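You operate a simulated robot arm through the tools that you are given. There is no shell and no other tool. Be economical: measure what you need, move in short steps, check, and stop when the job is done.

You run a simulated two-armed robot. Do the job below in one go: nothing can be reset, and whatever is moved stays where it is left.

Task
Slacken the strap, raise and latch the arm, and wind the reel in.
Fine: two turns of the crank.

The check looks at the end state, three seconds after you hand in, the way a careful person would. Anything else that was tipped, shoved, dropped, spilled or broken makes it a failure.

Robot
Two 7-joint arms with two-finger parallel grippers on one trunk, on a base that drives. Base frame: it is fixed to the floor where the robot stands at the start and does not move with it; the origin is under the middle of the robot, x ahead of it, y to its left, z up. Readings come in mm, rad, newtons and seconds.
The left shoulder is at the start at [70, 163, 1326], the right one opposite. With the tool pointing down near the work surface each hand reaches from about 100 to 660 mm from the robot's upright axis, wherever it stands, measured 20 degrees to its own side. Places, roughly: release button [700, 0, 600]; strap arm [900, -100, 1100]; strap latch [900, 200, 1000]; strap meter [700, 300, 800]; strap reel crank [600, -300, 500]. Payload 3.43 kg a hand.
The tool frame of a hand sits at the grasp point between the pads (the TCP): z along the fingers, y along the line on which they close. The tips reach 34 mm beyond it. The gripper opens to 128 mm. The fingers are 24 mm wide and 12 mm thick; the gripper's body (48 by 130 mm) begins 96 mm behind the TCP.
Orientation is that of the tool frame in the base frame, as a unit quaternion [w, x, y, z]. With the fingers straight down and closing along the base's y, the tool's x points along the base's -x, its y along +y and its z along -z.

Tools
- The arms move only by the tool play_rows. It takes "left_commands", "right_commands" or both (then of equal length, played together; a hand with none holds still); each is a list of rows, each an object of numbers (a shift or turn left out is 0, a gripper value left out holds the last): "grip": the gripper command, from -1 (fully open) to 1 (shut), values between in proportion; "x", "y", "z": the shift along the tool's x, y, z in units of 50 mm (1.0 is 50 mm); "wx", "wy", "wz": the turn, a rotation vector about the tool's x, y, z in units of 8 degrees (1.0 is 8 degrees). In form: [{"grip": .., "x": .., "y": .., "z": .., "wx": .., "wy": .., "wz": ..}, ...]. A call has 1 to 20 rows; each row shifts and turns the commanded pose from where the row before left it, along the tool's axes as they then stand. A call with a number of a shift or a turn outside -1 to 1 is refused whole. Each row takes 0.2 s and may step no farther than 50 mm and 0.15 rad from the row before; otherwise, or with a gripper value out of range, the whole call is refused. A pose out of reach is approached as far as the arm can. The call stops where the force on the tool passes 50 N (or 10 N more than at its start, if that is more) or the arm is blocked; 0.2 s more then pass. Each finger travels about 153 mm/s and halts on what it meets, pressing with about 36 N; the grip force reading is that of the motor and also rises with nothing between the fingers. The clock runs only during rows and for 0.2 s after the last one: add rows that do not move to give the fingers time. It gives the time, the measured TCP pose, the force on the tool (base axes), the opening and the grip force at its end, in the units of the frame above (readings bear some noise), with the torque about the TCP (base axes, N m) and any sound that the robot's microphone picked up.
- Cameras (640 x 400 px; columns grow to the right, rows downward): "scene" is now at [133.4, 3.7, 1567.6]; the picture's right is [-0.01, -1.00, 0.00], its down [-0.43, 0.00, -0.90] and it looks along [0.90, -0.01, -0.43] (base axes); focal length 214 px, centre (320, 200). "left" rides on the left gripper at [76, 11, -160] in its tool frame; the picture's right is [-0.15, 0.99, 0.00], its down [-0.88, -0.13, -0.46] and it looks along [-0.45, -0.07, 0.89] (tool axes); focal length 234 px, centre (320, 200). "right" rides on the right gripper at [76, -11, -160] in its tool frame; the picture's right is [0.15, 0.99, 0.00], its down [-0.88, 0.13, -0.46] and it looks along [-0.45, 0.07, 0.89] (tool axes); focal length 234 px, centre (320, 200). There is no depth. A picture from a camera that has moved, and an enlarged one, comes with that camera's place and axes in the base frame and with its lens. The place of the scene camera against the robot may be out by one fixed shift of up to 12 mm in any direction.
- get_image(camera): a new picture of that camera. It takes no simulated time.
- move_column(by): slides the trunk up (or, below 0, down) by that many mm; the arms and the scene camera ride with it, the base frame stays. It gives what a move gives, with no picture.
- drive_base(legs): drives the robot by 1 to 6 legs, each [ahead, left, turn to the left] in mm, mm and rad, along the robot's own axes; the way and the turn of a leg run together, so that a leg with both is an arc; at most 1500 mm and 3.142 rad a leg. The arms and the cameras ride along, it lands a little off, and it stops where it bumps. It gives what a move gives.
- head_to(pan, tilt): turns the head with the scene camera to pan (to the left, within 1.501 rad either way) and tilt (down, from -0.506 to 1.204), counted from straight ahead of the robot. It gives what a move gives.
- inspect(camera, box): a new picture of the part [left, top, right, bottom] of that camera's present view, enlarged. It takes no simulated time.
- close_job(): hands the job in; it is judged then, once.

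Work in short steps. Places have to be worked out from the pictures, the camera data and where the tool is seen: move nearer, look again, correct. Check each grasp and each placing, and mend what went wrong. You have 120 turns and 108 pictures in all, those below and enlarged ones among them. Open the grippers and draw the arms clear of the work before you hand the job in, unless the task says otherwise; then end with one line.

The tools are called after "Call:" as a command line: name --argument value ..., lists and objects as JSON in quotes. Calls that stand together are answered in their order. play_rows: Moves the arms, as the interface text tells. Its arguments: {"type":"object","properties":{"left_commands":{"type":"array"},"right_commands":{"type":"array"}},"required":[]} The other tools are called the same way: move_column (by) slides the trunk up or down; drive_base (legs) drives the base; head_to (pan, tilt) turns the head that bears the scene camera; get_image (camera) takes a picture; inspect (camera, box) takes an enlarged picture of a part of a camera's view; close_job () hands the job in.

At the start:

```text
t: 0.0
left_tool_pos: [563.0, 306.6, 1619.2]
left_tcp_rot: [0.0, 0.0, 1.0, -0.001]
left_force: [0.0, 0.2, -0.4]
left_moment: [-0.01, -0.02, -0.04]
left_finger_gap: 128.3
left_finger_force: 0.1
right_tool_pos: [419.7, -135.7, 1649.9]
right_tcp_rot: [0.0, 0.0, 1.0, 0.001]
right_force: [-0.2, 0.1, 0.1]
right_moment: [0.02, 0.0, -0.01]
right_finger_gap: 127.8
right_finger_force: 0.0
trunk travel left (down, up): [-806.0, 134.0]
robot x, y, heading: [-1.1, -1.9, -0.002]
head pan, tilt: [-0.01, 0.442]
```

scene: 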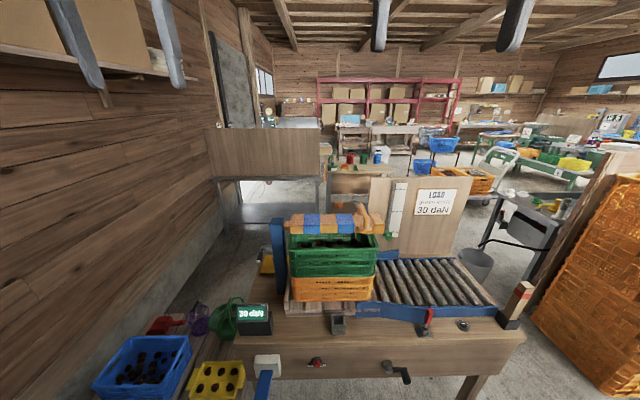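
right: 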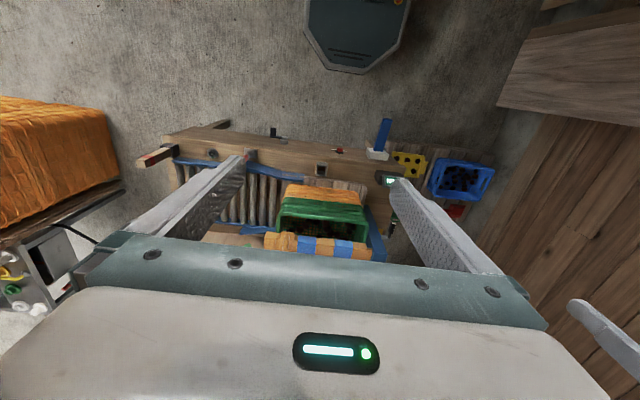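
left: 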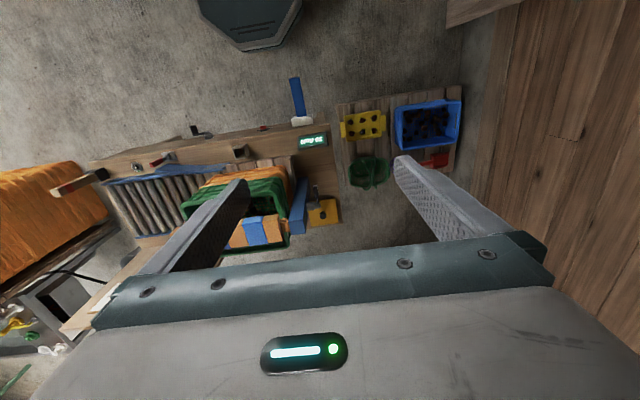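

I start by looking closely at the work area in the scene camera, to identify the button, arm, latch, meter and crank.

Call:
inspect --camera "scene" --box '[230, 170, 430, 295]'

Call:
inspect --camera "scene" --box '[230, 290, 430, 400]'

Call:
inspect --camera "scene" --box '[370, 160, 540, 350]'

```text
3.20 times, centred on (330, 232) of scene
camera zoom: at [133.4, 3.7, 1567.6], right [-0.01, -1.0, 0.0], down [-0.43, 0.0, -0.9], along [0.9, -0.01, -0.43], focal length 686 px, centre (288, 96)
```

zoom: 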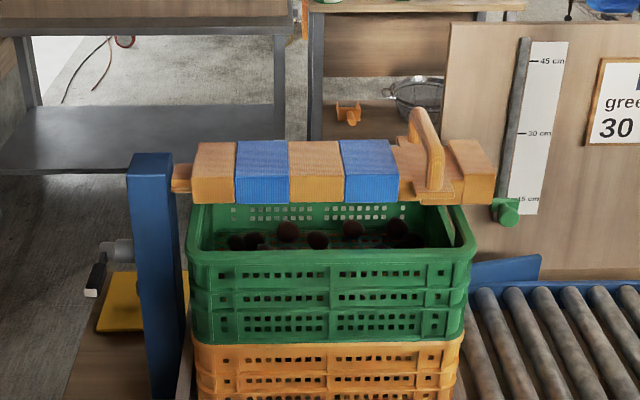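

```text
3.20 times, centred on (330, 345) of scene
camera zoom: at [133.4, 3.7, 1567.6], right [-0.01, -1.0, 0.0], down [-0.43, 0.0, -0.9], along [0.9, -0.01, -0.43], focal length 686 px, centre (288, -264)
```

zoom: 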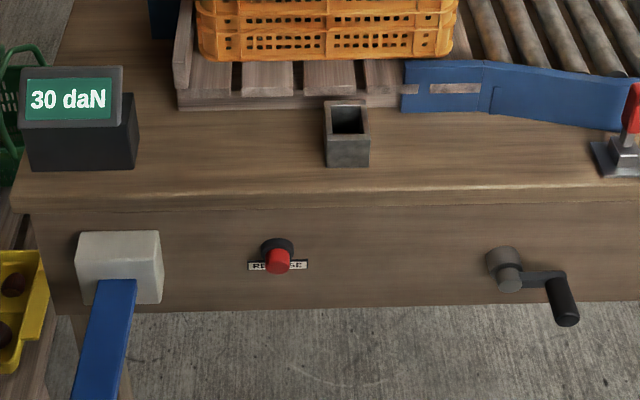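

```text
2.11 times, centred on (455, 255) of scene
camera zoom: at [133.4, 3.7, 1567.6], right [-0.01, -1.0, 0.0], down [-0.43, 0.0, -0.9], along [0.9, -0.01, -0.43], focal length 452 px, centre (36, 84)
```

zoom: 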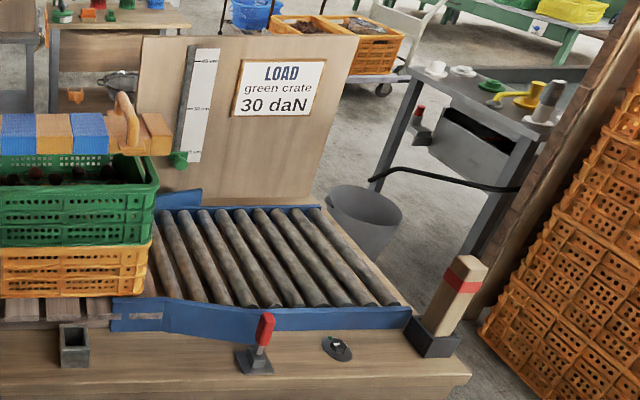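

The layout is clear: red button at the front, grey crank with a black knob to the right of it, striped arm with a handle, and something grey with a black lever behind the blue post. I lower the trunk to bring the arms to working height and look again.

Call:
move_column --by -400

Call:
get_image --camera "scene"

Call:
get_image --camera "left"

Call:
get_image --camera "right"

```text
t: 3.8
left_tool_pos: [562.4, 306.3, 1219.6]
left_tcp_rot: [0.0, -0.001, 1.0, -0.001]
left_force: [0.0, 0.0, 0.1]
left_moment: [0.0, 0.01, -0.02]
left_finger_gap: 128.0
left_finger_force: 0.1
right_tool_pos: [420.7, -134.6, 1248.9]
right_tcp_rot: [-0.001, 0.0, 1.0, 0.001]
right_force: [0.3, 0.4, 0.0]
right_moment: [-0.01, 0.0, -0.02]
right_finger_gap: 128.1
right_finger_force: 0.0
trunk travel left (down, up): [-406.0, 534.0]
robot x, y, heading: [1.0, -3.9, 0.001]
head pan, tilt: [-0.01, 0.442]
```

```text
101 pictures are left
camera scene: at [133.2, 3.6, 1167.6], right [-0.01, -1.0, 0.0], down [-0.43, 0.0, -0.9], along [0.9, -0.01, -0.43], focal length 214 px, centre (320, 200)
```

scene: 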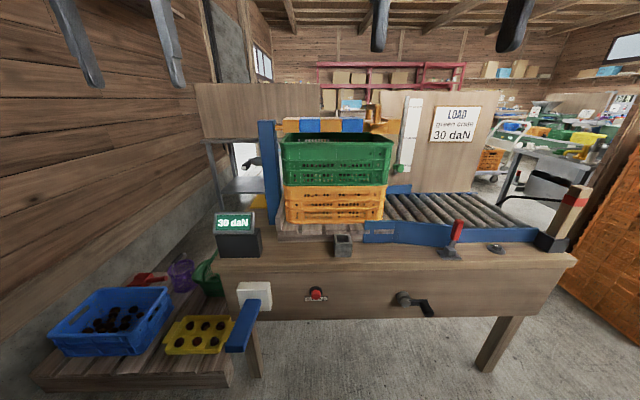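

```text
100 pictures are left
camera left: at [486.7, 317.4, 1379.5], right [0.14, 0.99, 0.0], down [0.88, -0.13, 0.46], along [0.45, -0.07, -0.89], focal length 234 px, centre (320, 200)
```

left: 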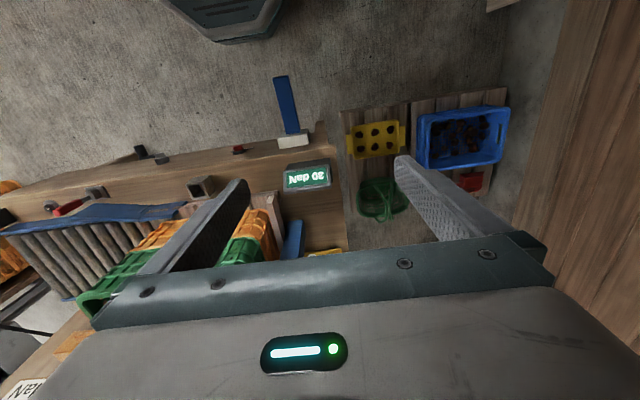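

```text
99 pictures are left
camera right: at [342.9, -146.4, 1409.2], right [-0.15, 0.99, 0.0], down [0.88, 0.13, 0.46], along [0.45, 0.07, -0.89], focal length 234 px, centre (320, 200)
```

right: 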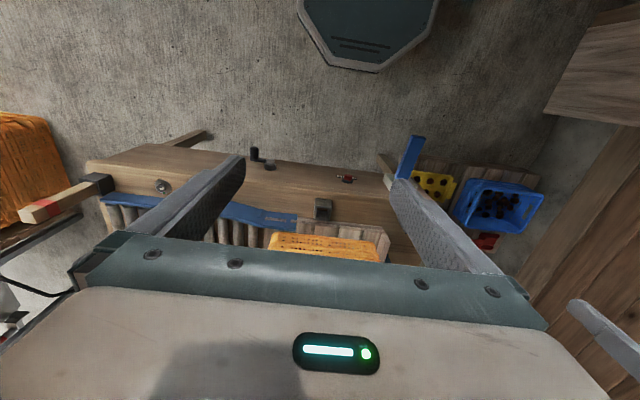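

From two views, the button is about [642, 10, 577], the crank hub about [621, -275, 575], the arm handle about [857, -172, 1147]. I zoom in on the front panel and arm details.

Call:
inspect --camera "scene" --box '[290, 265, 450, 335]'

Call:
inspect --camera "scene" --box '[225, 85, 425, 210]'

```text
4.00 times, centred on (370, 300) of scene
camera zoom: at [133.2, 3.6, 1167.6], right [-0.01, -1.0, 0.0], down [-0.43, 0.0, -0.9], along [0.9, -0.01, -0.43], focal length 858 px, centre (120, -200)
```

zoom: 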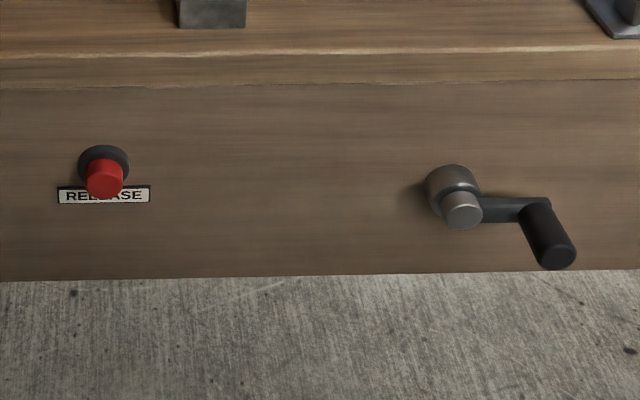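

```text
3.20 times, centred on (325, 148) of scene
camera zoom: at [133.2, 3.6, 1167.6], right [-0.01, -1.0, 0.0], down [-0.43, 0.0, -0.9], along [0.9, -0.01, -0.43], focal length 686 px, centre (304, 368)
```

zoom: 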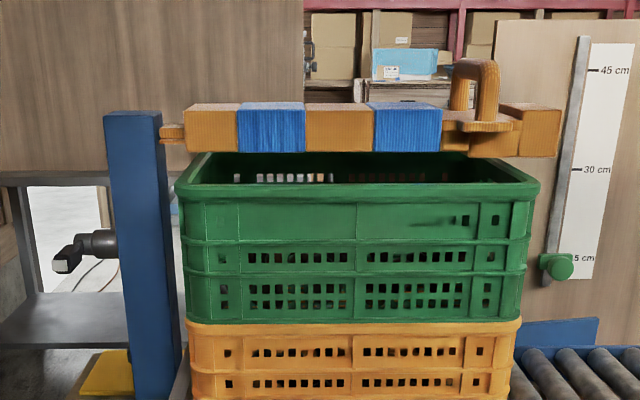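

Now I turn both hands to point forward (tool z along +x), first moving the right hand out from the head.

Call:
play_rows --left_commands '[{"grip": 1, "wy": -0.9375}, {"wy": -0.9375}, {"wy": -0.9375}, {"wy": -0.9375}, {"wy": -0.9375}, {"wy": -0.9375}, {"wy": -0.9375}, {"wy": -0.9375}, {"wy": -0.9375}, {"wy": -0.9375}, {"wy": -0.9375}, {"wy": -0.9375}, {}, {}, {}, {}]' --right_commands '[{"x": -0.8, "y": -0.6}, {"x": -0.8, "y": -0.6}, {"x": -0.8, "y": -0.6}, {"x": -0.8, "y": -0.6}, {"wy": -0.9375}, {"wy": -0.9375}, {"wy": -0.9375}, {"wy": -0.9375}, {"wy": -0.9375}, {"wy": -0.9375}, {"wy": -0.9375}, {"wy": -0.9375}, {"wy": -0.9375}, {"wy": -0.9375}, {"wy": -0.9375}, {"wy": -0.9375}]'

```text
t: 7.2
left_tool_pos: [562.6, 305.2, 1218.9]
left_tcp_rot: [0.707, -0.001, 0.707, 0.0]
left_force: [-0.1, 0.1, 0.4]
left_moment: [0.01, 0.02, 0.01]
left_finger_gap: 0.1
left_finger_force: 32.9
right_tool_pos: [569.9, -254.6, 1226.5]
right_tcp_rot: [0.708, 0.001, 0.706, 0.001]
right_force: [0.4, 0.0, -0.3]
right_moment: [0.04, -0.01, -0.01]
right_finger_gap: 128.1
right_finger_force: 0.0
right hand out of reach, approached as far as the arm can: row 3, 4
trunk travel left (down, up): [-406.0, 534.0]
robot x, y, heading: [0.8, 0.8, 0.001]
head pan, tilt: [-0.01, 0.442]
```

Left hand goes to y≈10 up high (clear of the blue strap/lever by the white box), then down to the button height, staying short of the table.

Call:
play_rows --left_commands '[{"y": -0.95, "z": -0.2}, {"y": -0.95, "z": -0.2}, {"y": -0.95, "z": -0.2}, {"y": -0.95, "z": -0.2}, {"y": -0.95, "z": -0.2}, {"y": -0.95, "z": -0.2}, {"x": 1}, {"x": 1}, {"x": 1}, {"x": 1}, {"x": 1}, {"x": 1}, {"x": 1}, {"x": 1}, {"x": 1}, {"x": 1}, {"x": 1}, {"x": 1}, {"x": 0.84}]'

Call:
get_image --camera "scene"

Call:
get_image --camera "left"

```text
t: 11.2
left_tool_pos: [569.9, -61.8, 680.9]
left_tcp_rot: [0.705, -0.001, 0.709, 0.0]
left_force: [-0.6, -0.3, 0.8]
left_moment: [0.03, 0.03, -0.01]
left_finger_gap: 0.0
left_finger_force: 32.8
left hand out of reach, approached as far as the arm can: row 11, 12, 14, 15, 16, 17, 18, 19
right_tool_pos: [569.0, -253.2, 1227.6]
right_tcp_rot: [0.707, 0.0, 0.707, 0.0]
right_force: [-0.1, -0.1, 0.0]
right_moment: [0.03, -0.01, 0.01]
right_finger_gap: 128.2
right_finger_force: 0.1
trunk travel left (down, up): [-406.0, 534.0]
robot x, y, heading: [0.4, -1.9, 0.002]
head pan, tilt: [-0.01, 0.442]
```

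```text
96 pictures are left
camera scene: at [133.4, 3.4, 1167.7], right [-0.01, -1.0, 0.0], down [-0.43, 0.0, -0.9], along [0.9, -0.01, -0.43], focal length 214 px, centre (320, 200)
```

scene: 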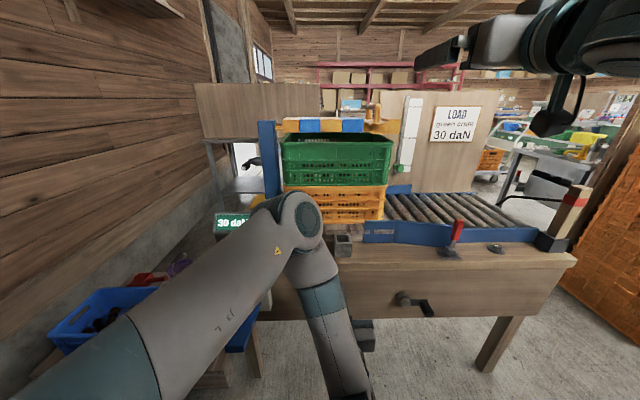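

```text
95 pictures are left
camera left: at [410.2, -51.2, 605.3], right [0.0, 0.99, 0.15], down [-0.45, -0.13, 0.88], along [0.89, -0.06, 0.44], focal length 234 px, centre (320, 200)
```

left: 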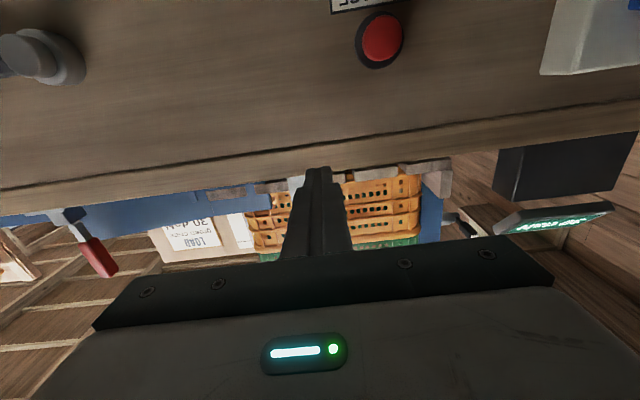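

The button reads at about [640, 5, 580] from the wrist camera. The arm is cramped, so I lower the trunk by 100 mm rather than reaching down, then correct y.

Call:
move_column --by -102

Call:
play_rows --left_commands '[{"y": 0.45}, {"y": 0.45}, {"y": 0.45}, {}]'

Call:
get_image --camera "left"

```text
t: 12.6
left_tool_pos: [569.4, -61.1, 577.6]
left_tcp_rot: [0.704, -0.002, 0.71, 0.001]
left_force: [0.1, -1.3, -0.4]
left_moment: [0.03, -0.03, 0.01]
left_finger_gap: 0.1
left_finger_force: 33.3
right_tool_pos: [569.4, -253.4, 1124.3]
right_tcp_rot: [0.707, 0.001, 0.707, 0.0]
right_force: [0.1, 0.5, -0.2]
right_moment: [0.01, 0.03, 0.0]
right_finger_gap: 127.9
right_finger_force: 0.1
trunk travel left (down, up): [-304.0, 636.0]
robot x, y, heading: [-0.5, 0.3, 0.001]
head pan, tilt: [-0.01, 0.442]
```

```text
t: 13.6
left_tool_pos: [596.3, -10.5, 591.1]
left_tcp_rot: [0.703, -0.001, 0.711, 0.0]
left_force: [-0.1, 0.5, -0.3]
left_moment: [0.04, 0.0, 0.0]
left_finger_gap: 0.0
left_finger_force: 32.7
left hand out of reach, approached as far as the arm can: row 1, 2, 3
right_tool_pos: [569.3, -255.3, 1124.3]
right_tcp_rot: [0.707, 0.001, 0.708, 0.001]
right_force: [-0.3, -0.2, 0.2]
right_moment: [-0.01, -0.02, -0.03]
right_finger_gap: 128.1
right_finger_force: 0.1
trunk travel left (down, up): [-304.0, 636.0]
robot x, y, heading: [-3.5, -0.3, -0.003]
head pan, tilt: [-0.01, 0.442]
```

```text
94 pictures are left
camera left: at [435.2, -0.3, 517.9], right [0.0, 0.99, 0.15], down [-0.44, -0.13, 0.89], along [0.9, -0.06, 0.44], focal length 234 px, centre (320, 200)
```

left: 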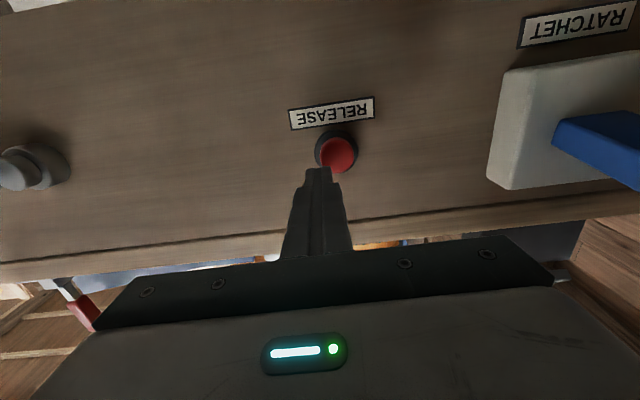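

The hand is near its target, but the left arm is in an awkward crossing posture. I drive back and a bit to the right, so the button is on the left hand's own side and the crank is on the right hand's.

Call:
drive_base --legs '[[-100, 0, 0], [0, -120, 0]]'

Call:
play_rows --left_commands '[{"y": 0.8}, {"y": 0.8}, {"y": 0.8}, {}, {}]'

```text
t: 15.6
left_tool_pos: [496.9, -131.8, 591.0]
left_tcp_rot: [0.703, -0.002, 0.712, 0.002]
left_force: [0.6, 0.3, 0.8]
left_moment: [-0.01, -0.01, 0.01]
left_finger_gap: 0.1
left_finger_force: 32.7
right_tool_pos: [470.1, -377.4, 1124.7]
right_tcp_rot: [0.707, 0.0, 0.707, 0.001]
right_force: [0.1, -0.6, 0.0]
right_moment: [0.0, -0.01, 0.02]
right_finger_gap: 127.7
right_finger_force: 0.0
trunk travel left (down, up): [-304.0, 636.0]
robot x, y, heading: [-99.7, -127.0, 0.001]
head pan, tilt: [-0.01, 0.442]
```

```text
t: 16.8
left_tool_pos: [515.2, -17.0, 597.9]
left_tcp_rot: [0.703, -0.002, 0.712, 0.001]
left_force: [0.8, 0.8, -0.6]
left_moment: [0.01, -0.02, -0.01]
left_finger_gap: 0.2
left_finger_force: 33.3
left hand out of reach, approached as far as the arm can: row 1, 2
right_tool_pos: [471.1, -376.6, 1124.2]
right_tcp_rot: [0.707, -0.001, 0.708, 0.002]
right_force: [0.6, -0.2, 0.0]
right_moment: [0.01, 0.03, -0.04]
right_finger_gap: 127.9
right_finger_force: 0.1
trunk travel left (down, up): [-304.0, 636.0]
robot x, y, heading: [-97.4, -120.8, 0.001]
head pan, tilt: [-0.01, 0.442]
```

Now reachable. I align to y≈5, z≈579 (x tool = down) before advancing, and check the picture.

Call:
play_rows --left_commands '[{"y": 0.44, "x": 0.37, "z": 0.7}, {}, {}]'

Call:
get_image --camera "left"

```text
t: 17.6
left_tool_pos: [551.2, 4.6, 578.5]
left_tcp_rot: [0.703, -0.003, 0.711, 0.002]
left_force: [0.0, 0.1, 0.2]
left_moment: [-0.02, 0.02, -0.01]
left_finger_gap: 0.1
left_finger_force: 33.5
right_tool_pos: [470.0, -377.1, 1124.8]
right_tcp_rot: [0.706, 0.0, 0.708, 0.001]
right_force: [-0.2, -0.1, -0.1]
right_moment: [-0.02, 0.0, 0.01]
right_finger_gap: 128.0
right_finger_force: 0.1
trunk travel left (down, up): [-304.0, 636.0]
robot x, y, heading: [-102.4, -123.1, -0.0]
head pan, tilt: [-0.01, 0.442]
```

```text
93 pictures are left
camera left: at [390.2, 13.7, 505.3], right [0.0, 0.99, 0.15], down [-0.44, -0.13, 0.89], along [0.9, -0.06, 0.44], focal length 234 px, centre (320, 200)
```

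left: 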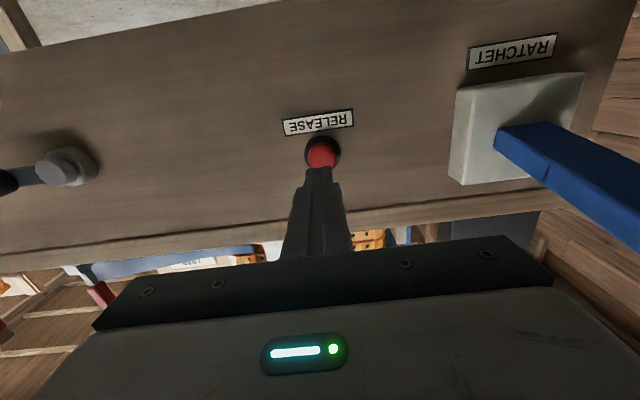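

Button sits straight ahead of the tips at about [640, 6, 574]. I advance in small steps until contact/press.

Call:
play_rows --left_commands '[{"z": 0.4, "x": 0.06}, {"z": 0.3}, {"z": 0.15}, {"z": 0.15}, {"z": 0.15}, {"z": 0.15}]'

Call:
get_image --camera "left"

```text
t: 19.0
left_tool_pos: [616.6, 4.6, 573.9]
left_tcp_rot: [0.703, -0.001, 0.711, 0.0]
left_force: [-2.3, 0.0, 1.4]
left_moment: [-0.01, -0.02, -0.01]
left_finger_gap: 0.4
left_finger_force: 32.2
right_tool_pos: [470.6, -376.1, 1124.1]
right_tcp_rot: [0.707, 0.0, 0.707, 0.001]
right_force: [-0.8, -0.6, -0.3]
right_moment: [-0.01, -0.02, 0.02]
right_finger_gap: 127.7
right_finger_force: 0.0
trunk travel left (down, up): [-304.0, 636.0]
robot x, y, heading: [-100.8, -123.8, -0.0]
head pan, tilt: [-0.01, 0.442]
```

```text
92 pictures are left
camera left: at [454.8, 14.2, 499.5], right [0.0, 0.99, 0.15], down [-0.44, -0.13, 0.89], along [0.9, -0.06, 0.44], focal length 234 px, centre (320, 200)
```

left: 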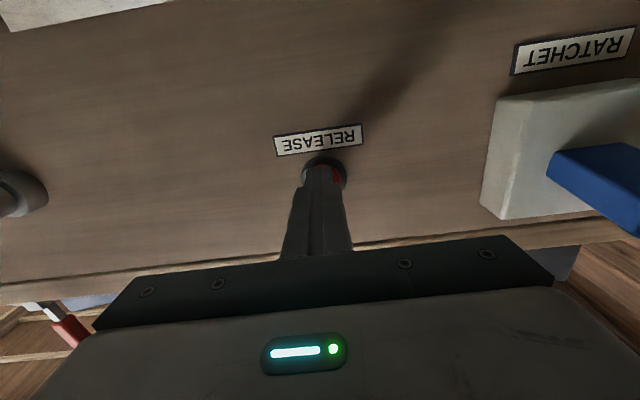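

Contact force is starting to build (-2.3 N). I press a bit farther.

Call:
play_rows --left_commands '[{"z": 0.1}, {"z": 0.1}, {"z": 0.1}, {"z": 0.1}]'

Call:
get_image --camera "scene"

```text
t: 19.6
left_tool_pos: [620.0, 4.9, 572.8]
left_tcp_rot: [0.703, -0.002, 0.711, 0.0]
left_force: [-21.3, 1.4, 8.6]
left_moment: [-0.05, -0.45, 0.14]
left_finger_gap: 0.0
left_finger_force: 32.6
right_tool_pos: [466.8, -375.5, 1126.9]
right_tcp_rot: [0.708, -0.001, 0.706, 0.002]
right_force: [-0.4, -0.3, -0.3]
right_moment: [-0.01, 0.0, 0.02]
right_finger_gap: 128.2
right_finger_force: 0.0
trunk travel left (down, up): [-304.0, 636.0]
robot x, y, heading: [-98.0, -125.9, 0.002]
head pan, tilt: [-0.01, 0.442]
heard: click
stopped in row 3 (left hand): the force on the tool passed its limit at 59 N (the readings are from after the stop); the commanded pose is now the measured one
```

```text
91 pictures are left
camera scene: at [30.1, -119.3, 1066.1], right [-0.01, -1.0, 0.0], down [-0.43, 0.0, -0.91], along [0.91, -0.01, -0.43], focal length 214 px, centre (320, 200)
```

scene: 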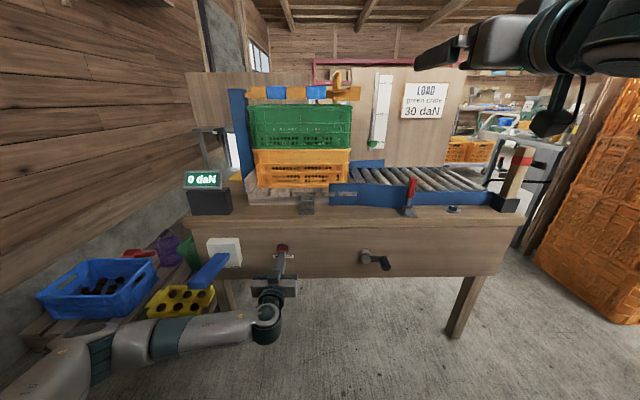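

The button clicked and the meter reads 0 daN. I back the left hand off straight, then raise the trunk for the arm work.

Call:
play_rows --left_commands '[{"z": -0.5}, {"z": -1}, {"z": -1}, {}]'

Call:
move_column --by 350

Call:
get_image --camera "scene"

Call:
inspect --camera "scene" --box '[190, 120, 390, 245]'

Call:
get_image --camera "left"

```text
t: 20.6
left_tool_pos: [497.1, 5.3, 571.0]
left_tcp_rot: [0.701, -0.002, 0.713, 0.001]
left_force: [1.3, -0.1, 0.3]
left_moment: [-0.02, -0.05, 0.0]
left_finger_gap: 0.0
left_finger_force: 32.7
right_tool_pos: [469.7, -375.1, 1124.9]
right_tcp_rot: [0.707, 0.0, 0.708, 0.001]
right_force: [-0.1, -0.1, 0.4]
right_moment: [0.01, -0.02, -0.02]
right_finger_gap: 128.0
right_finger_force: 0.0
trunk travel left (down, up): [-304.0, 636.0]
robot x, y, heading: [-103.1, -123.5, -0.001]
head pan, tilt: [-0.01, 0.442]
```

```text
t: 24.1
left_tool_pos: [497.8, 4.7, 921.7]
left_tcp_rot: [0.701, -0.001, 0.713, 0.0]
left_force: [0.3, 0.3, -0.4]
left_moment: [0.0, -0.02, 0.0]
left_finger_gap: 0.0
left_finger_force: 33.6
right_tool_pos: [469.9, -375.5, 1473.3]
right_tcp_rot: [0.707, -0.001, 0.707, 0.002]
right_force: [-0.1, -0.2, 0.5]
right_moment: [-0.02, -0.01, 0.03]
right_finger_gap: 127.9
right_finger_force: 0.0
trunk travel left (down, up): [-654.0, 286.0]
robot x, y, heading: [-102.1, -124.5, 0.005]
head pan, tilt: [-0.01, 0.442]
```

```text
90 pictures are left
camera scene: at [32.7, -119.5, 1415.5], right [-0.01, -1.0, 0.0], down [-0.43, 0.0, -0.9], along [0.9, -0.01, -0.43], focal length 214 px, centre (320, 200)
```

scene: 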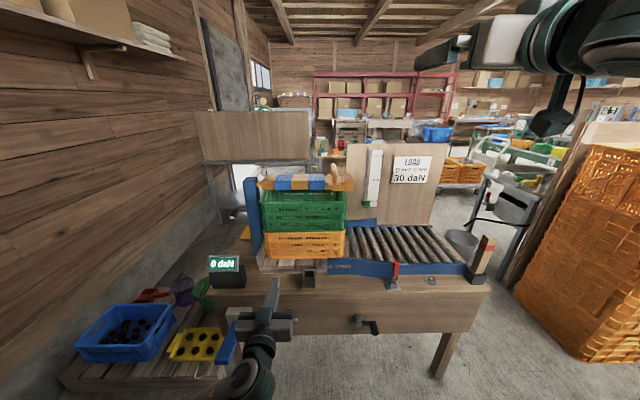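

```text
3.20 times, centred on (290, 182) of scene
camera zoom: at [32.7, -119.5, 1415.5], right [-0.01, -1.0, 0.0], down [-0.43, 0.0, -0.9], along [0.9, -0.01, -0.43], focal length 686 px, centre (416, 256)
```

zoom: 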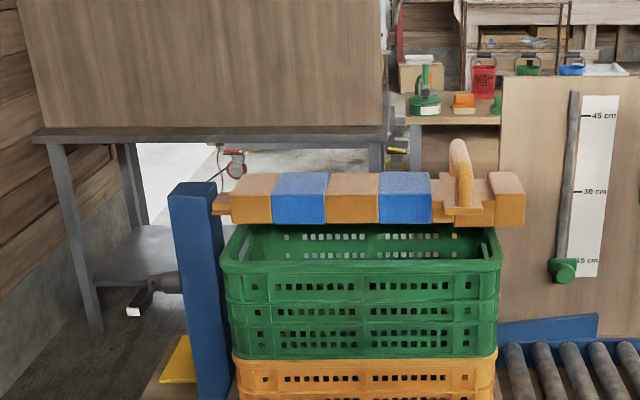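

```text
88 pictures are left
camera left: at [335.9, 15.0, 848.8], right [0.0, 0.99, 0.15], down [-0.44, -0.13, 0.89], along [0.9, -0.06, 0.44], focal length 234 px, centre (320, 200)
```

left: 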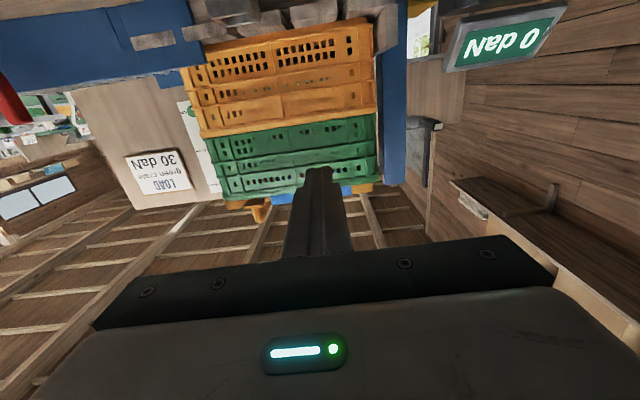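

Arch handle works out to about [955, -188, 1146] (bar running front-to-back), pivot near [940, 155, 1065], latch lever about [914, 238, 956]. I retract the hands to safe poses, then drive closer.

Call:
play_rows --left_commands '[{"z": -1}, {"z": -1}, {"z": -1}, {"y": 1}, {"y": 1}, {"x": -1}, {"x": -1}, {"x": -1}, {"x": -1}]' --right_commands '[{"x": 1}, {"x": 1}, {"x": 1}, {"x": 1}, {"z": -1}, {"z": -1}, {}, {}, {}]'

Call:
drive_base --legs '[[0, 124, 0], [250, 0, 0]]'

Call:
head_to --pan 0 --tilt 1.0

Call:
get_image --camera "scene"

```text
t: 26.1
left_tool_pos: [461.7, 86.5, 993.4]
left_tcp_rot: [0.701, 0.0, 0.713, 0.0]
left_force: [0.4, -0.1, -0.4]
left_moment: [0.01, -0.02, 0.02]
left_finger_gap: 0.0
left_finger_force: 33.3
left hand out of reach, approached as far as the arm can: row 3, 4, 5, 6, 7, 8, 9
right_tool_pos: [479.2, -383.2, 1324.9]
right_tcp_rot: [0.706, 0.0, 0.708, 0.001]
right_force: [0.0, 0.1, 1.0]
right_moment: [0.0, -0.03, 0.03]
right_finger_gap: 127.8
right_finger_force: 0.0
right hand out of reach, approached as far as the arm can: row 3, 4, 5, 6
trunk travel left (down, up): [-654.0, 286.0]
robot x, y, heading: [-100.5, -124.4, -0.001]
head pan, tilt: [-0.01, 0.442]
```

```text
t: 28.8
left_tool_pos: [709.8, 212.8, 993.9]
left_tcp_rot: [0.701, 0.0, 0.713, -0.001]
left_force: [-0.3, -0.6, -0.8]
left_moment: [0.0, -0.03, 0.03]
left_finger_gap: 0.2
left_finger_force: 32.9
right_tool_pos: [725.6, -258.1, 1325.5]
right_tcp_rot: [0.707, 0.0, 0.707, 0.0]
right_force: [-0.1, -1.2, -0.6]
right_moment: [-0.02, -0.03, 0.02]
right_finger_gap: 127.8
right_finger_force: 0.0
trunk travel left (down, up): [-654.0, 286.0]
robot x, y, heading: [149.2, 7.7, 0.003]
head pan, tilt: [-0.01, 0.442]
```

```text
t: 29.7
left_tool_pos: [710.0, 213.5, 993.4]
left_tcp_rot: [0.702, 0.0, 0.712, 0.0]
left_force: [-0.3, -0.3, -0.1]
left_moment: [0.01, 0.01, 0.01]
left_finger_gap: 0.0
left_finger_force: 33.0
right_tool_pos: [726.5, -257.7, 1324.9]
right_tcp_rot: [0.707, 0.0, 0.707, 0.0]
right_force: [0.4, -0.4, 0.5]
right_moment: [0.03, 0.01, 0.0]
right_finger_gap: 127.9
right_finger_force: 0.1
trunk travel left (down, up): [-654.0, 286.0]
robot x, y, heading: [150.3, 1.4, 0.001]
head pan, tilt: [0.0, 1.0]
```

```text
87 pictures are left
camera scene: at [259.3, 8.5, 1369.2], right [0.0, -1.0, 0.0], down [-0.84, 0.0, -0.54], along [0.54, 0.0, -0.84], focal length 214 px, centre (320, 200)
```

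scene: 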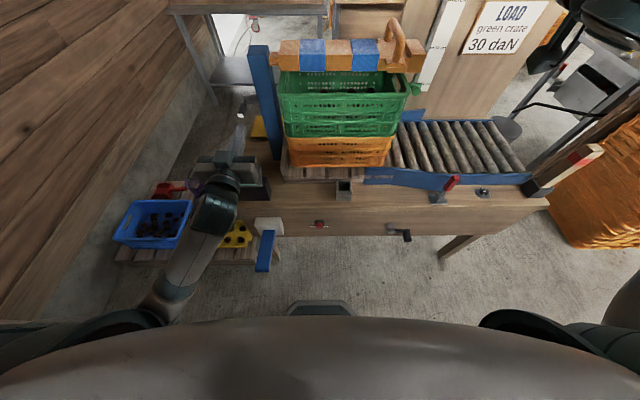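

Base front is at x≈420, the panel at 645, so I have room. I first swing the left hand outward to y≈360 so it stays clear of post and latch, then drive 100 mm more.

Call:
play_rows --left_commands '[{"y": 1}, {"y": 1}, {"y": 1}, {}, {}]'

Call:
drive_base --legs '[[100, 0, 0]]'

Call:
head_to --pan 0 --tilt 0.5

Call:
get_image --camera "scene"

Call:
get_image --camera "right"

Call:
get_image --camera "left"

```text
t: 30.9
left_tool_pos: [710.1, 362.6, 993.2]
left_tcp_rot: [0.701, -0.001, 0.713, 0.0]
left_force: [0.0, -0.3, -0.7]
left_moment: [0.02, -0.01, -0.02]
left_finger_gap: 0.0
left_finger_force: 32.7
right_tool_pos: [726.8, -256.6, 1324.7]
right_tcp_rot: [0.707, 0.0, 0.707, 0.0]
right_force: [0.5, -0.1, 0.3]
right_moment: [0.01, 0.01, -0.06]
right_finger_gap: 127.8
right_finger_force: 0.1
trunk travel left (down, up): [-654.0, 286.0]
robot x, y, heading: [147.5, -0.8, 0.001]
head pan, tilt: [0.0, 1.0]
```

```text
t: 32.1
left_tool_pos: [810.6, 362.1, 992.8]
left_tcp_rot: [0.701, 0.0, 0.713, -0.001]
left_force: [-0.3, 0.0, 0.6]
left_moment: [0.02, -0.02, -0.01]
left_finger_gap: 0.1
left_finger_force: 32.8
right_tool_pos: [825.0, -258.2, 1324.7]
right_tcp_rot: [0.707, 0.0, 0.707, 0.001]
right_force: [0.6, -0.1, -0.3]
right_moment: [0.0, -0.02, 0.0]
right_finger_gap: 127.9
right_finger_force: 0.0
trunk travel left (down, up): [-654.0, 286.0]
robot x, y, heading: [248.6, 1.6, 0.001]
head pan, tilt: [0.0, 1.0]
```

```text
t: 33.0
left_tool_pos: [809.2, 362.2, 992.9]
left_tcp_rot: [0.701, 0.0, 0.713, -0.001]
left_force: [-0.1, 0.6, 0.5]
left_moment: [-0.03, 0.0, 0.03]
left_finger_gap: 0.1
left_finger_force: 33.4
right_tool_pos: [825.2, -257.5, 1325.1]
right_tcp_rot: [0.706, 0.002, 0.708, 0.001]
right_force: [0.4, -0.3, 0.5]
right_moment: [0.0, -0.01, 0.04]
right_finger_gap: 127.9
right_finger_force: 0.0
trunk travel left (down, up): [-654.0, 286.0]
robot x, y, heading: [246.8, 1.9, -0.0]
head pan, tilt: [0.0, 0.499]
```

```text
86 pictures are left
camera scene: at [379.6, 8.7, 1410.2], right [0.0, -1.0, 0.0], down [-0.48, 0.0, -0.88], along [0.88, 0.0, -0.48], focal length 214 px, centre (320, 200)
```

scene: 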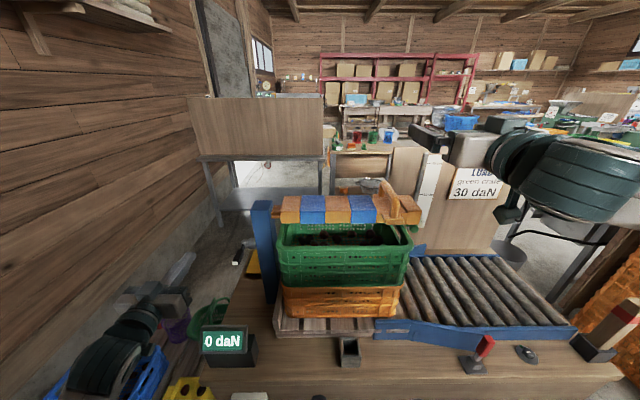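

```text
85 pictures are left
camera right: at [664.9, -268.2, 1250.1], right [0.0, 0.99, -0.15], down [-0.46, 0.13, 0.88], along [0.89, 0.07, 0.45], focal length 234 px, centre (320, 200)
```

right: 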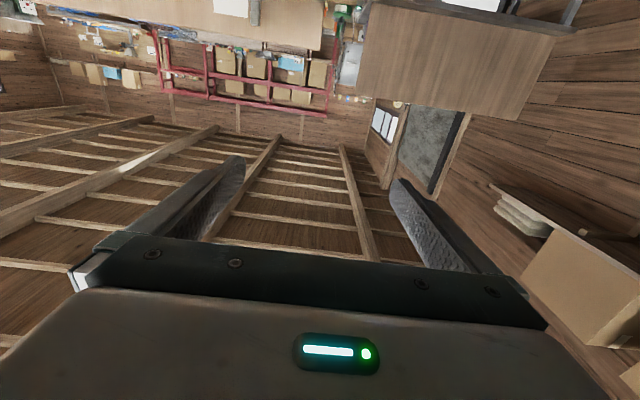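

```text
84 pictures are left
camera left: at [648.4, 372.9, 920.0], right [0.0, 0.99, 0.14], down [-0.44, -0.13, 0.89], along [0.9, -0.07, 0.44], focal length 234 px, centre (320, 200)
```

left: 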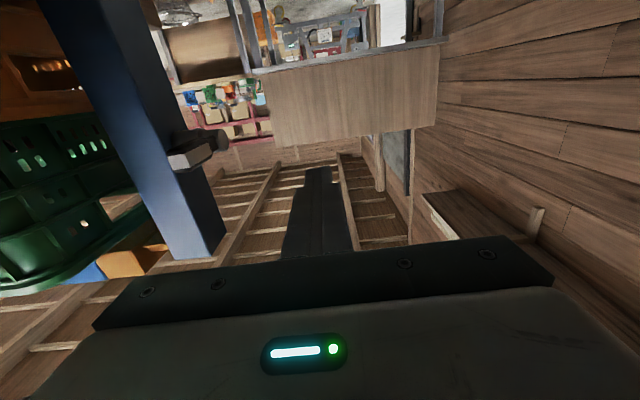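

I zoom in on the boom/handle, and on the latch via the left wrist camera.

Call:
inspect --camera "scene" --box '[225, 160, 435, 290]'

Call:
inspect --camera "left" --box '[60, 80, 300, 270]'

```text
3.05 times, centred on (330, 225) of scene
camera zoom: at [379.6, 8.7, 1410.2], right [0.0, -1.0, 0.0], down [-0.48, 0.0, -0.88], along [0.88, 0.0, -0.48], focal length 654 px, centre (290, 124)
```

zoom: 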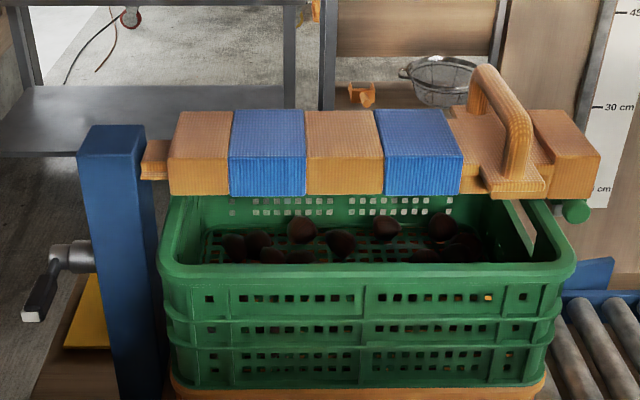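

```text
2.11 times, centred on (180, 175) of left
camera zoom: at [648.4, 372.9, 920.0], right [0.0, 0.99, 0.14], down [-0.44, -0.13, 0.89], along [0.9, -0.07, 0.44], focal length 493 px, centre (615, 253)
```

zoom: 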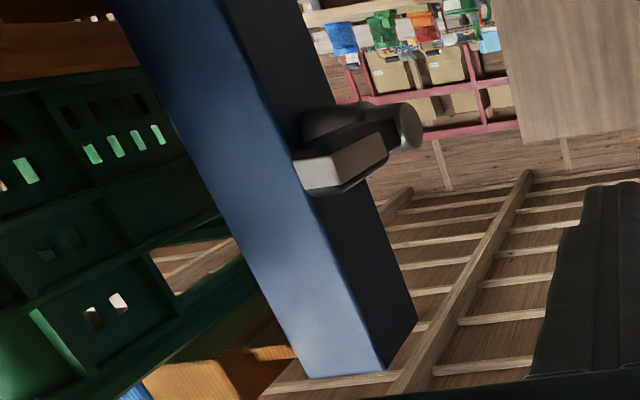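

Handle bar: spans x≈855–975 at y≈-187, top z≈1147, about 27 mm thick. I bring the right hand in front of it (tips short of x=820), aligned at z≈1138.

Call:
play_rows --right_commands '[{"z": -0.9}, {"y": 0.7}, {"y": 0.7}, {"x": 0.94}, {"x": 0.94}, {"x": 0.94}, {"x": 0.92}, {}, {}]'

Call:
get_image --camera "right"

Call:
inspect --camera "scene" --box '[225, 160, 435, 290]'

```text
t: 35.0
left_tool_pos: [809.3, 361.3, 992.3]
left_tcp_rot: [0.702, 0.0, 0.713, -0.001]
left_force: [0.6, -0.1, -0.5]
left_moment: [0.01, 0.0, 0.03]
left_finger_gap: 0.0
left_finger_force: 32.6
right_tool_pos: [850.2, -178.3, 1252.1]
right_tcp_rot: [0.707, -0.003, 0.707, 0.003]
right_force: [0.4, 0.4, -0.9]
right_moment: [0.01, 0.01, -0.04]
right_finger_gap: 127.8
right_finger_force: 0.1
right hand out of reach, approached as far as the arm can: row 1, 4, 5, 6, 7
trunk travel left (down, up): [-654.0, 286.0]
robot x, y, heading: [245.7, 6.3, 0.002]
head pan, tilt: [0.0, 0.499]
```

```text
81 pictures are left
camera right: at [690.6, -189.9, 1176.0], right [-0.01, 0.99, -0.15], down [-0.46, 0.13, 0.88], along [0.89, 0.07, 0.45], focal length 234 px, centre (320, 200)
```

right: 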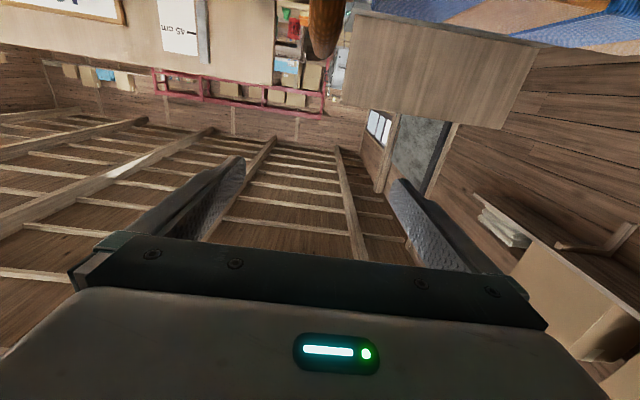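

```text
3.05 times, centred on (330, 225) of scene
camera zoom: at [379.8, 9.1, 1410.3], right [0.0, -1.0, 0.0], down [-0.48, 0.0, -0.88], along [0.88, 0.0, -0.48], focal length 654 px, centre (290, 124)
```

zoom: 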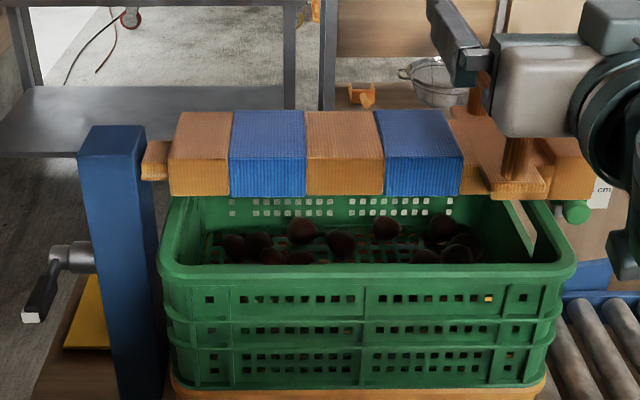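

The arm can't fold any shorter with the tool forward, so I back the base by 110 mm; the forward-tool reach works best ~650 mm from the robot axis.

Call:
drive_base --legs '[[-110, 0, 0]]'

Call:
play_rows --right_commands '[{"x": 0.6, "y": -0.1}, {"x": 0.6}, {"x": 0.6}, {"x": 0.48}, {}, {}]'

Call:
get_image --camera "right"

Call:
get_image --camera "scene"

```text
t: 36.2
left_tool_pos: [702.8, 361.9, 992.3]
left_tcp_rot: [0.702, 0.001, 0.713, -0.002]
left_force: [0.0, -0.1, 0.4]
left_moment: [-0.01, 0.04, -0.04]
left_finger_gap: 0.0
left_finger_force: 32.9
right_tool_pos: [743.0, -179.1, 1251.9]
right_tcp_rot: [0.708, -0.002, 0.707, 0.002]
right_force: [-0.6, 0.8, 0.2]
right_moment: [0.0, -0.02, 0.03]
right_finger_gap: 128.2
right_finger_force: 0.0
trunk travel left (down, up): [-654.0, 286.0]
robot x, y, heading: [144.2, 3.4, 0.003]
head pan, tilt: [0.0, 0.499]
```

```text
t: 37.6
left_tool_pos: [703.6, 362.7, 992.1]
left_tcp_rot: [0.702, 0.001, 0.713, -0.001]
left_force: [0.2, 0.8, -0.5]
left_moment: [0.0, 0.01, 0.01]
left_finger_gap: 0.0
left_finger_force: 32.3
right_tool_pos: [743.8, -178.1, 1250.8]
right_tcp_rot: [0.707, -0.002, 0.707, 0.002]
right_force: [-0.2, 0.5, -0.1]
right_moment: [0.02, -0.01, 0.01]
right_finger_gap: 127.8
right_finger_force: 0.1
right hand out of reach, approached as far as the arm can: row 1, 2, 3, 4
trunk travel left (down, up): [-654.0, 286.0]
robot x, y, heading: [142.8, 5.0, 0.0]
head pan, tilt: [0.0, 0.499]
```

```text
79 pictures are left
camera right: at [583.4, -190.6, 1175.8], right [-0.01, 0.99, -0.15], down [-0.46, 0.13, 0.88], along [0.89, 0.07, 0.45], focal length 234 px, centre (320, 200)
```

right: 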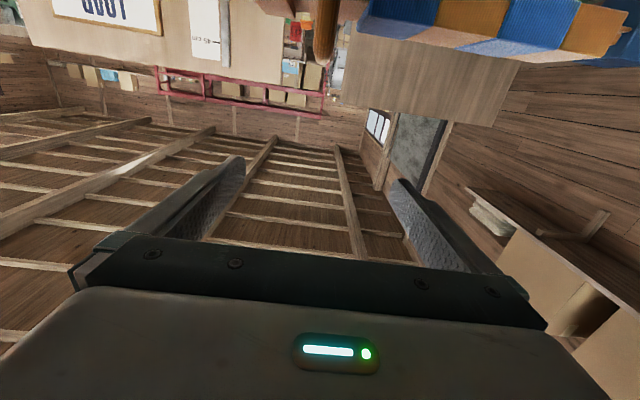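

```text
78 pictures are left
camera scene: at [272.7, 8.5, 1410.3], right [0.0, -1.0, 0.0], down [-0.48, 0.0, -0.88], along [0.88, 0.0, -0.48], focal length 214 px, centre (320, 200)
```

scene: 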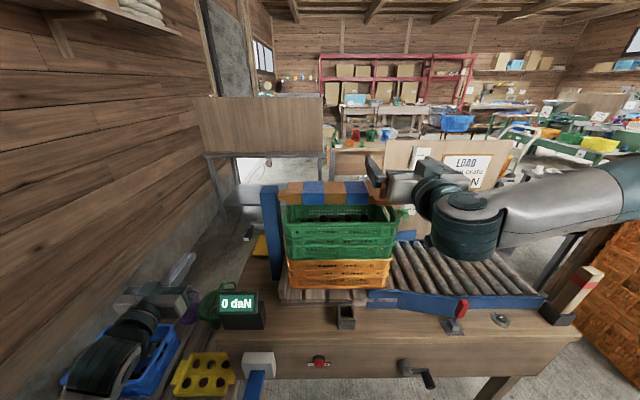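

The hand is at its inner boundary; I move it slightly forward first, then down in front of the handle.

Call:
play_rows --right_commands '[{"z": 0.6, "y": -0.1}, {"x": 0.5}, {"x": 0.5}, {"x": 0.5}, {"x": 0.5}, {}]'

Call:
get_image --camera "right"

```text
t: 39.0
left_tool_pos: [703.1, 361.3, 990.6]
left_tcp_rot: [0.701, 0.0, 0.713, -0.001]
left_force: [-0.3, -0.4, 0.4]
left_moment: [-0.02, 0.04, 0.01]
left_finger_gap: 0.1
left_finger_force: 32.9
right_tool_pos: [759.2, -137.3, 1184.1]
right_tcp_rot: [0.706, 0.0, 0.709, 0.0]
right_force: [0.1, -0.4, 0.0]
right_moment: [-0.01, -0.05, 0.04]
right_finger_gap: 128.4
right_finger_force: 0.1
right hand out of reach, approached as far as the arm can: row 2, 3, 4, 5
trunk travel left (down, up): [-654.0, 286.0]
robot x, y, heading: [136.4, 5.9, 0.003]
head pan, tilt: [0.0, 0.499]
```

```text
77 pictures are left
camera right: at [598.8, -148.6, 1110.1], right [0.0, 0.99, -0.15], down [-0.45, 0.13, 0.88], along [0.89, 0.07, 0.45], focal length 234 px, centre (320, 200)
```

right: 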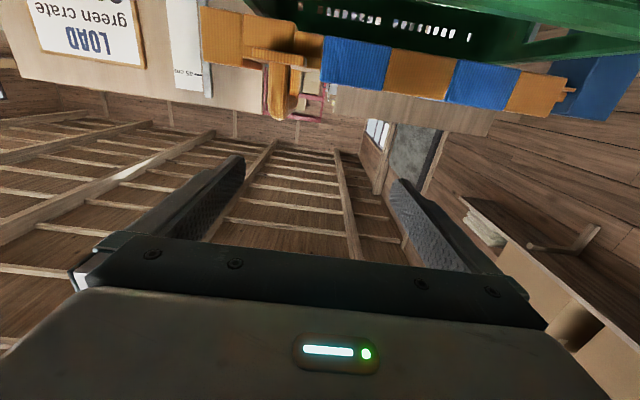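

Handle front reads y≈-188, z from 1099 (base) to 1150 (top). I lower the trunk by 48 mm (hand to z≈1136) and shift y by −50.

Call:
move_column --by -48

Call:
play_rows --right_commands '[{"y": -0.5}, {"y": -0.5}, {}]'

Call:
get_image --camera "right"

```text
t: 39.9
left_tool_pos: [702.8, 360.9, 945.8]
left_tcp_rot: [0.701, 0.0, 0.713, -0.001]
left_force: [-0.4, 0.6, 0.3]
left_moment: [-0.03, -0.02, 0.02]
left_finger_gap: 0.2
left_finger_force: 32.6
right_tool_pos: [758.9, -137.4, 1135.8]
right_tcp_rot: [0.705, -0.001, 0.709, 0.001]
right_force: [-0.4, 0.3, 0.3]
right_moment: [-0.04, 0.0, 0.0]
right_finger_gap: 127.9
right_finger_force: 0.0
trunk travel left (down, up): [-606.0, 334.0]
robot x, y, heading: [145.1, 3.8, 0.002]
head pan, tilt: [0.0, 0.499]
```

```text
t: 40.7
left_tool_pos: [704.2, 362.2, 944.3]
left_tcp_rot: [0.701, 0.0, 0.713, -0.002]
left_force: [0.0, 0.3, 0.4]
left_moment: [0.01, 0.0, -0.04]
left_finger_gap: 0.0
left_finger_force: 33.3
right_tool_pos: [752.0, -158.4, 1155.2]
right_tcp_rot: [0.703, 0.004, 0.712, -0.005]
right_force: [-0.4, 0.1, 0.1]
right_moment: [0.03, 0.03, -0.01]
right_finger_gap: 127.7
right_finger_force: 0.0
right hand out of reach, approached as far as the arm can: row 1, 2
trunk travel left (down, up): [-606.0, 334.0]
robot x, y, heading: [137.5, 0.8, 0.002]
head pan, tilt: [0.0, 0.499]
```

```text
76 pictures are left
camera right: at [590.2, -167.0, 1081.0], right [0.01, 0.99, -0.15], down [-0.44, 0.14, 0.89], along [0.9, 0.06, 0.44], focal length 234 px, centre (320, 200)
```

right: 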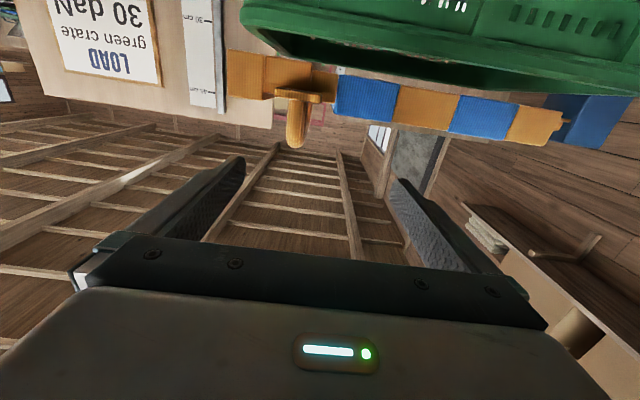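

I move off the boundary: forward 35 mm, then y −30 and down 20.

Call:
play_rows --right_commands '[{"z": 0.7}, {"y": -0.3, "x": 0.2}, {"y": -0.3, "x": 0.2}, {}]'

Call:
get_image --camera "right"

```text
t: 41.7
left_tool_pos: [702.8, 361.4, 945.0]
left_tcp_rot: [0.702, 0.001, 0.712, -0.002]
left_force: [0.7, -1.2, 0.4]
left_moment: [-0.04, -0.02, 0.0]
left_finger_gap: 0.1
left_finger_force: 33.1
right_tool_pos: [775.2, -153.4, 1159.3]
right_tcp_rot: [0.703, 0.004, 0.711, -0.004]
right_force: [0.1, 0.0, 0.1]
right_moment: [-0.02, 0.03, 0.01]
right_finger_gap: 127.9
right_finger_force: 0.1
right hand out of reach, approached as far as the arm can: row 1, 2, 3
trunk travel left (down, up): [-606.0, 334.0]
robot x, y, heading: [138.4, 6.2, -0.002]
head pan, tilt: [0.0, 0.499]
```

```text
75 pictures are left
camera right: at [613.6, -162.9, 1086.0], right [0.01, 0.99, -0.15], down [-0.44, 0.14, 0.89], along [0.9, 0.06, 0.44], focal length 234 px, centre (320, 200)
```

right: 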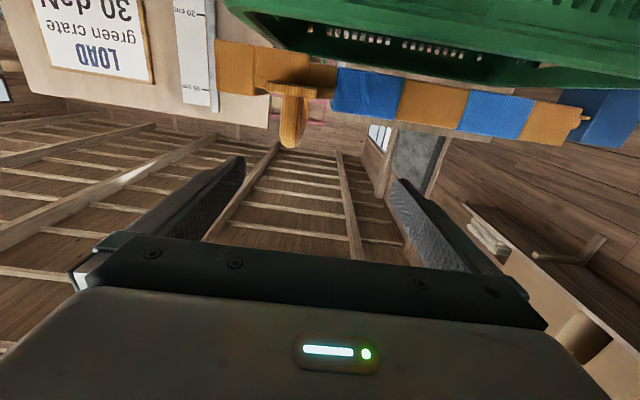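

Still stuck near a joint limit. I back the base 130 mm so the arm has to unfold, then reach out.

Call:
drive_base --legs '[[-130, 0, 0]]'

Call:
play_rows --right_commands '[{"z": 0.7}, {"z": 0.7}, {"z": 0.7}, {"y": -0.3}, {"y": -0.3}, {}]'

Call:
get_image --camera "scene"

```text
t: 43.0
left_tool_pos: [572.8, 361.0, 945.1]
left_tcp_rot: [0.702, 0.0, 0.712, -0.001]
left_force: [0.1, 0.3, 0.4]
left_moment: [0.01, 0.03, 0.02]
left_finger_gap: 0.0
left_finger_force: 33.0
right_tool_pos: [645.4, -155.1, 1159.5]
right_tcp_rot: [0.703, 0.004, 0.711, -0.004]
right_force: [-0.6, -0.2, 1.2]
right_moment: [-0.01, 0.03, -0.03]
right_finger_gap: 128.1
right_finger_force: 0.1
trunk travel left (down, up): [-606.0, 334.0]
robot x, y, heading: [11.9, 1.2, 0.001]
head pan, tilt: [0.0, 0.499]
```

```text
t: 44.4
left_tool_pos: [574.6, 361.3, 945.0]
left_tcp_rot: [0.702, 0.001, 0.712, -0.002]
left_force: [0.0, 0.7, -0.1]
left_moment: [0.0, 0.01, -0.01]
left_finger_gap: 0.0
left_finger_force: 32.7
right_tool_pos: [745.2, -156.6, 1183.8]
right_tcp_rot: [0.701, 0.007, 0.713, -0.007]
right_force: [-1.3, 0.2, 0.2]
right_moment: [-0.01, 0.04, -0.01]
right_finger_gap: 127.9
right_finger_force: 0.1
right hand out of reach, approached as far as the arm can: row 1, 2, 3, 4, 5
trunk travel left (down, up): [-606.0, 334.0]
robot x, y, heading: [10.2, 5.6, -0.002]
head pan, tilt: [0.0, 0.499]
```

```text
74 pictures are left
camera scene: at [143.1, 8.6, 1362.2], right [0.0, -1.0, 0.0], down [-0.48, 0.0, -0.88], along [0.88, 0.0, -0.48], focal length 214 px, centre (320, 200)
```

scene: 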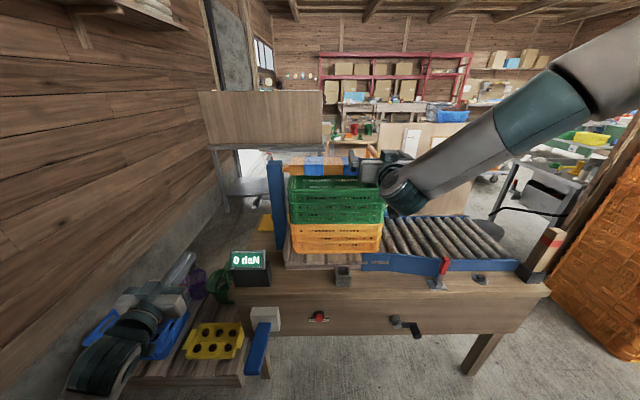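

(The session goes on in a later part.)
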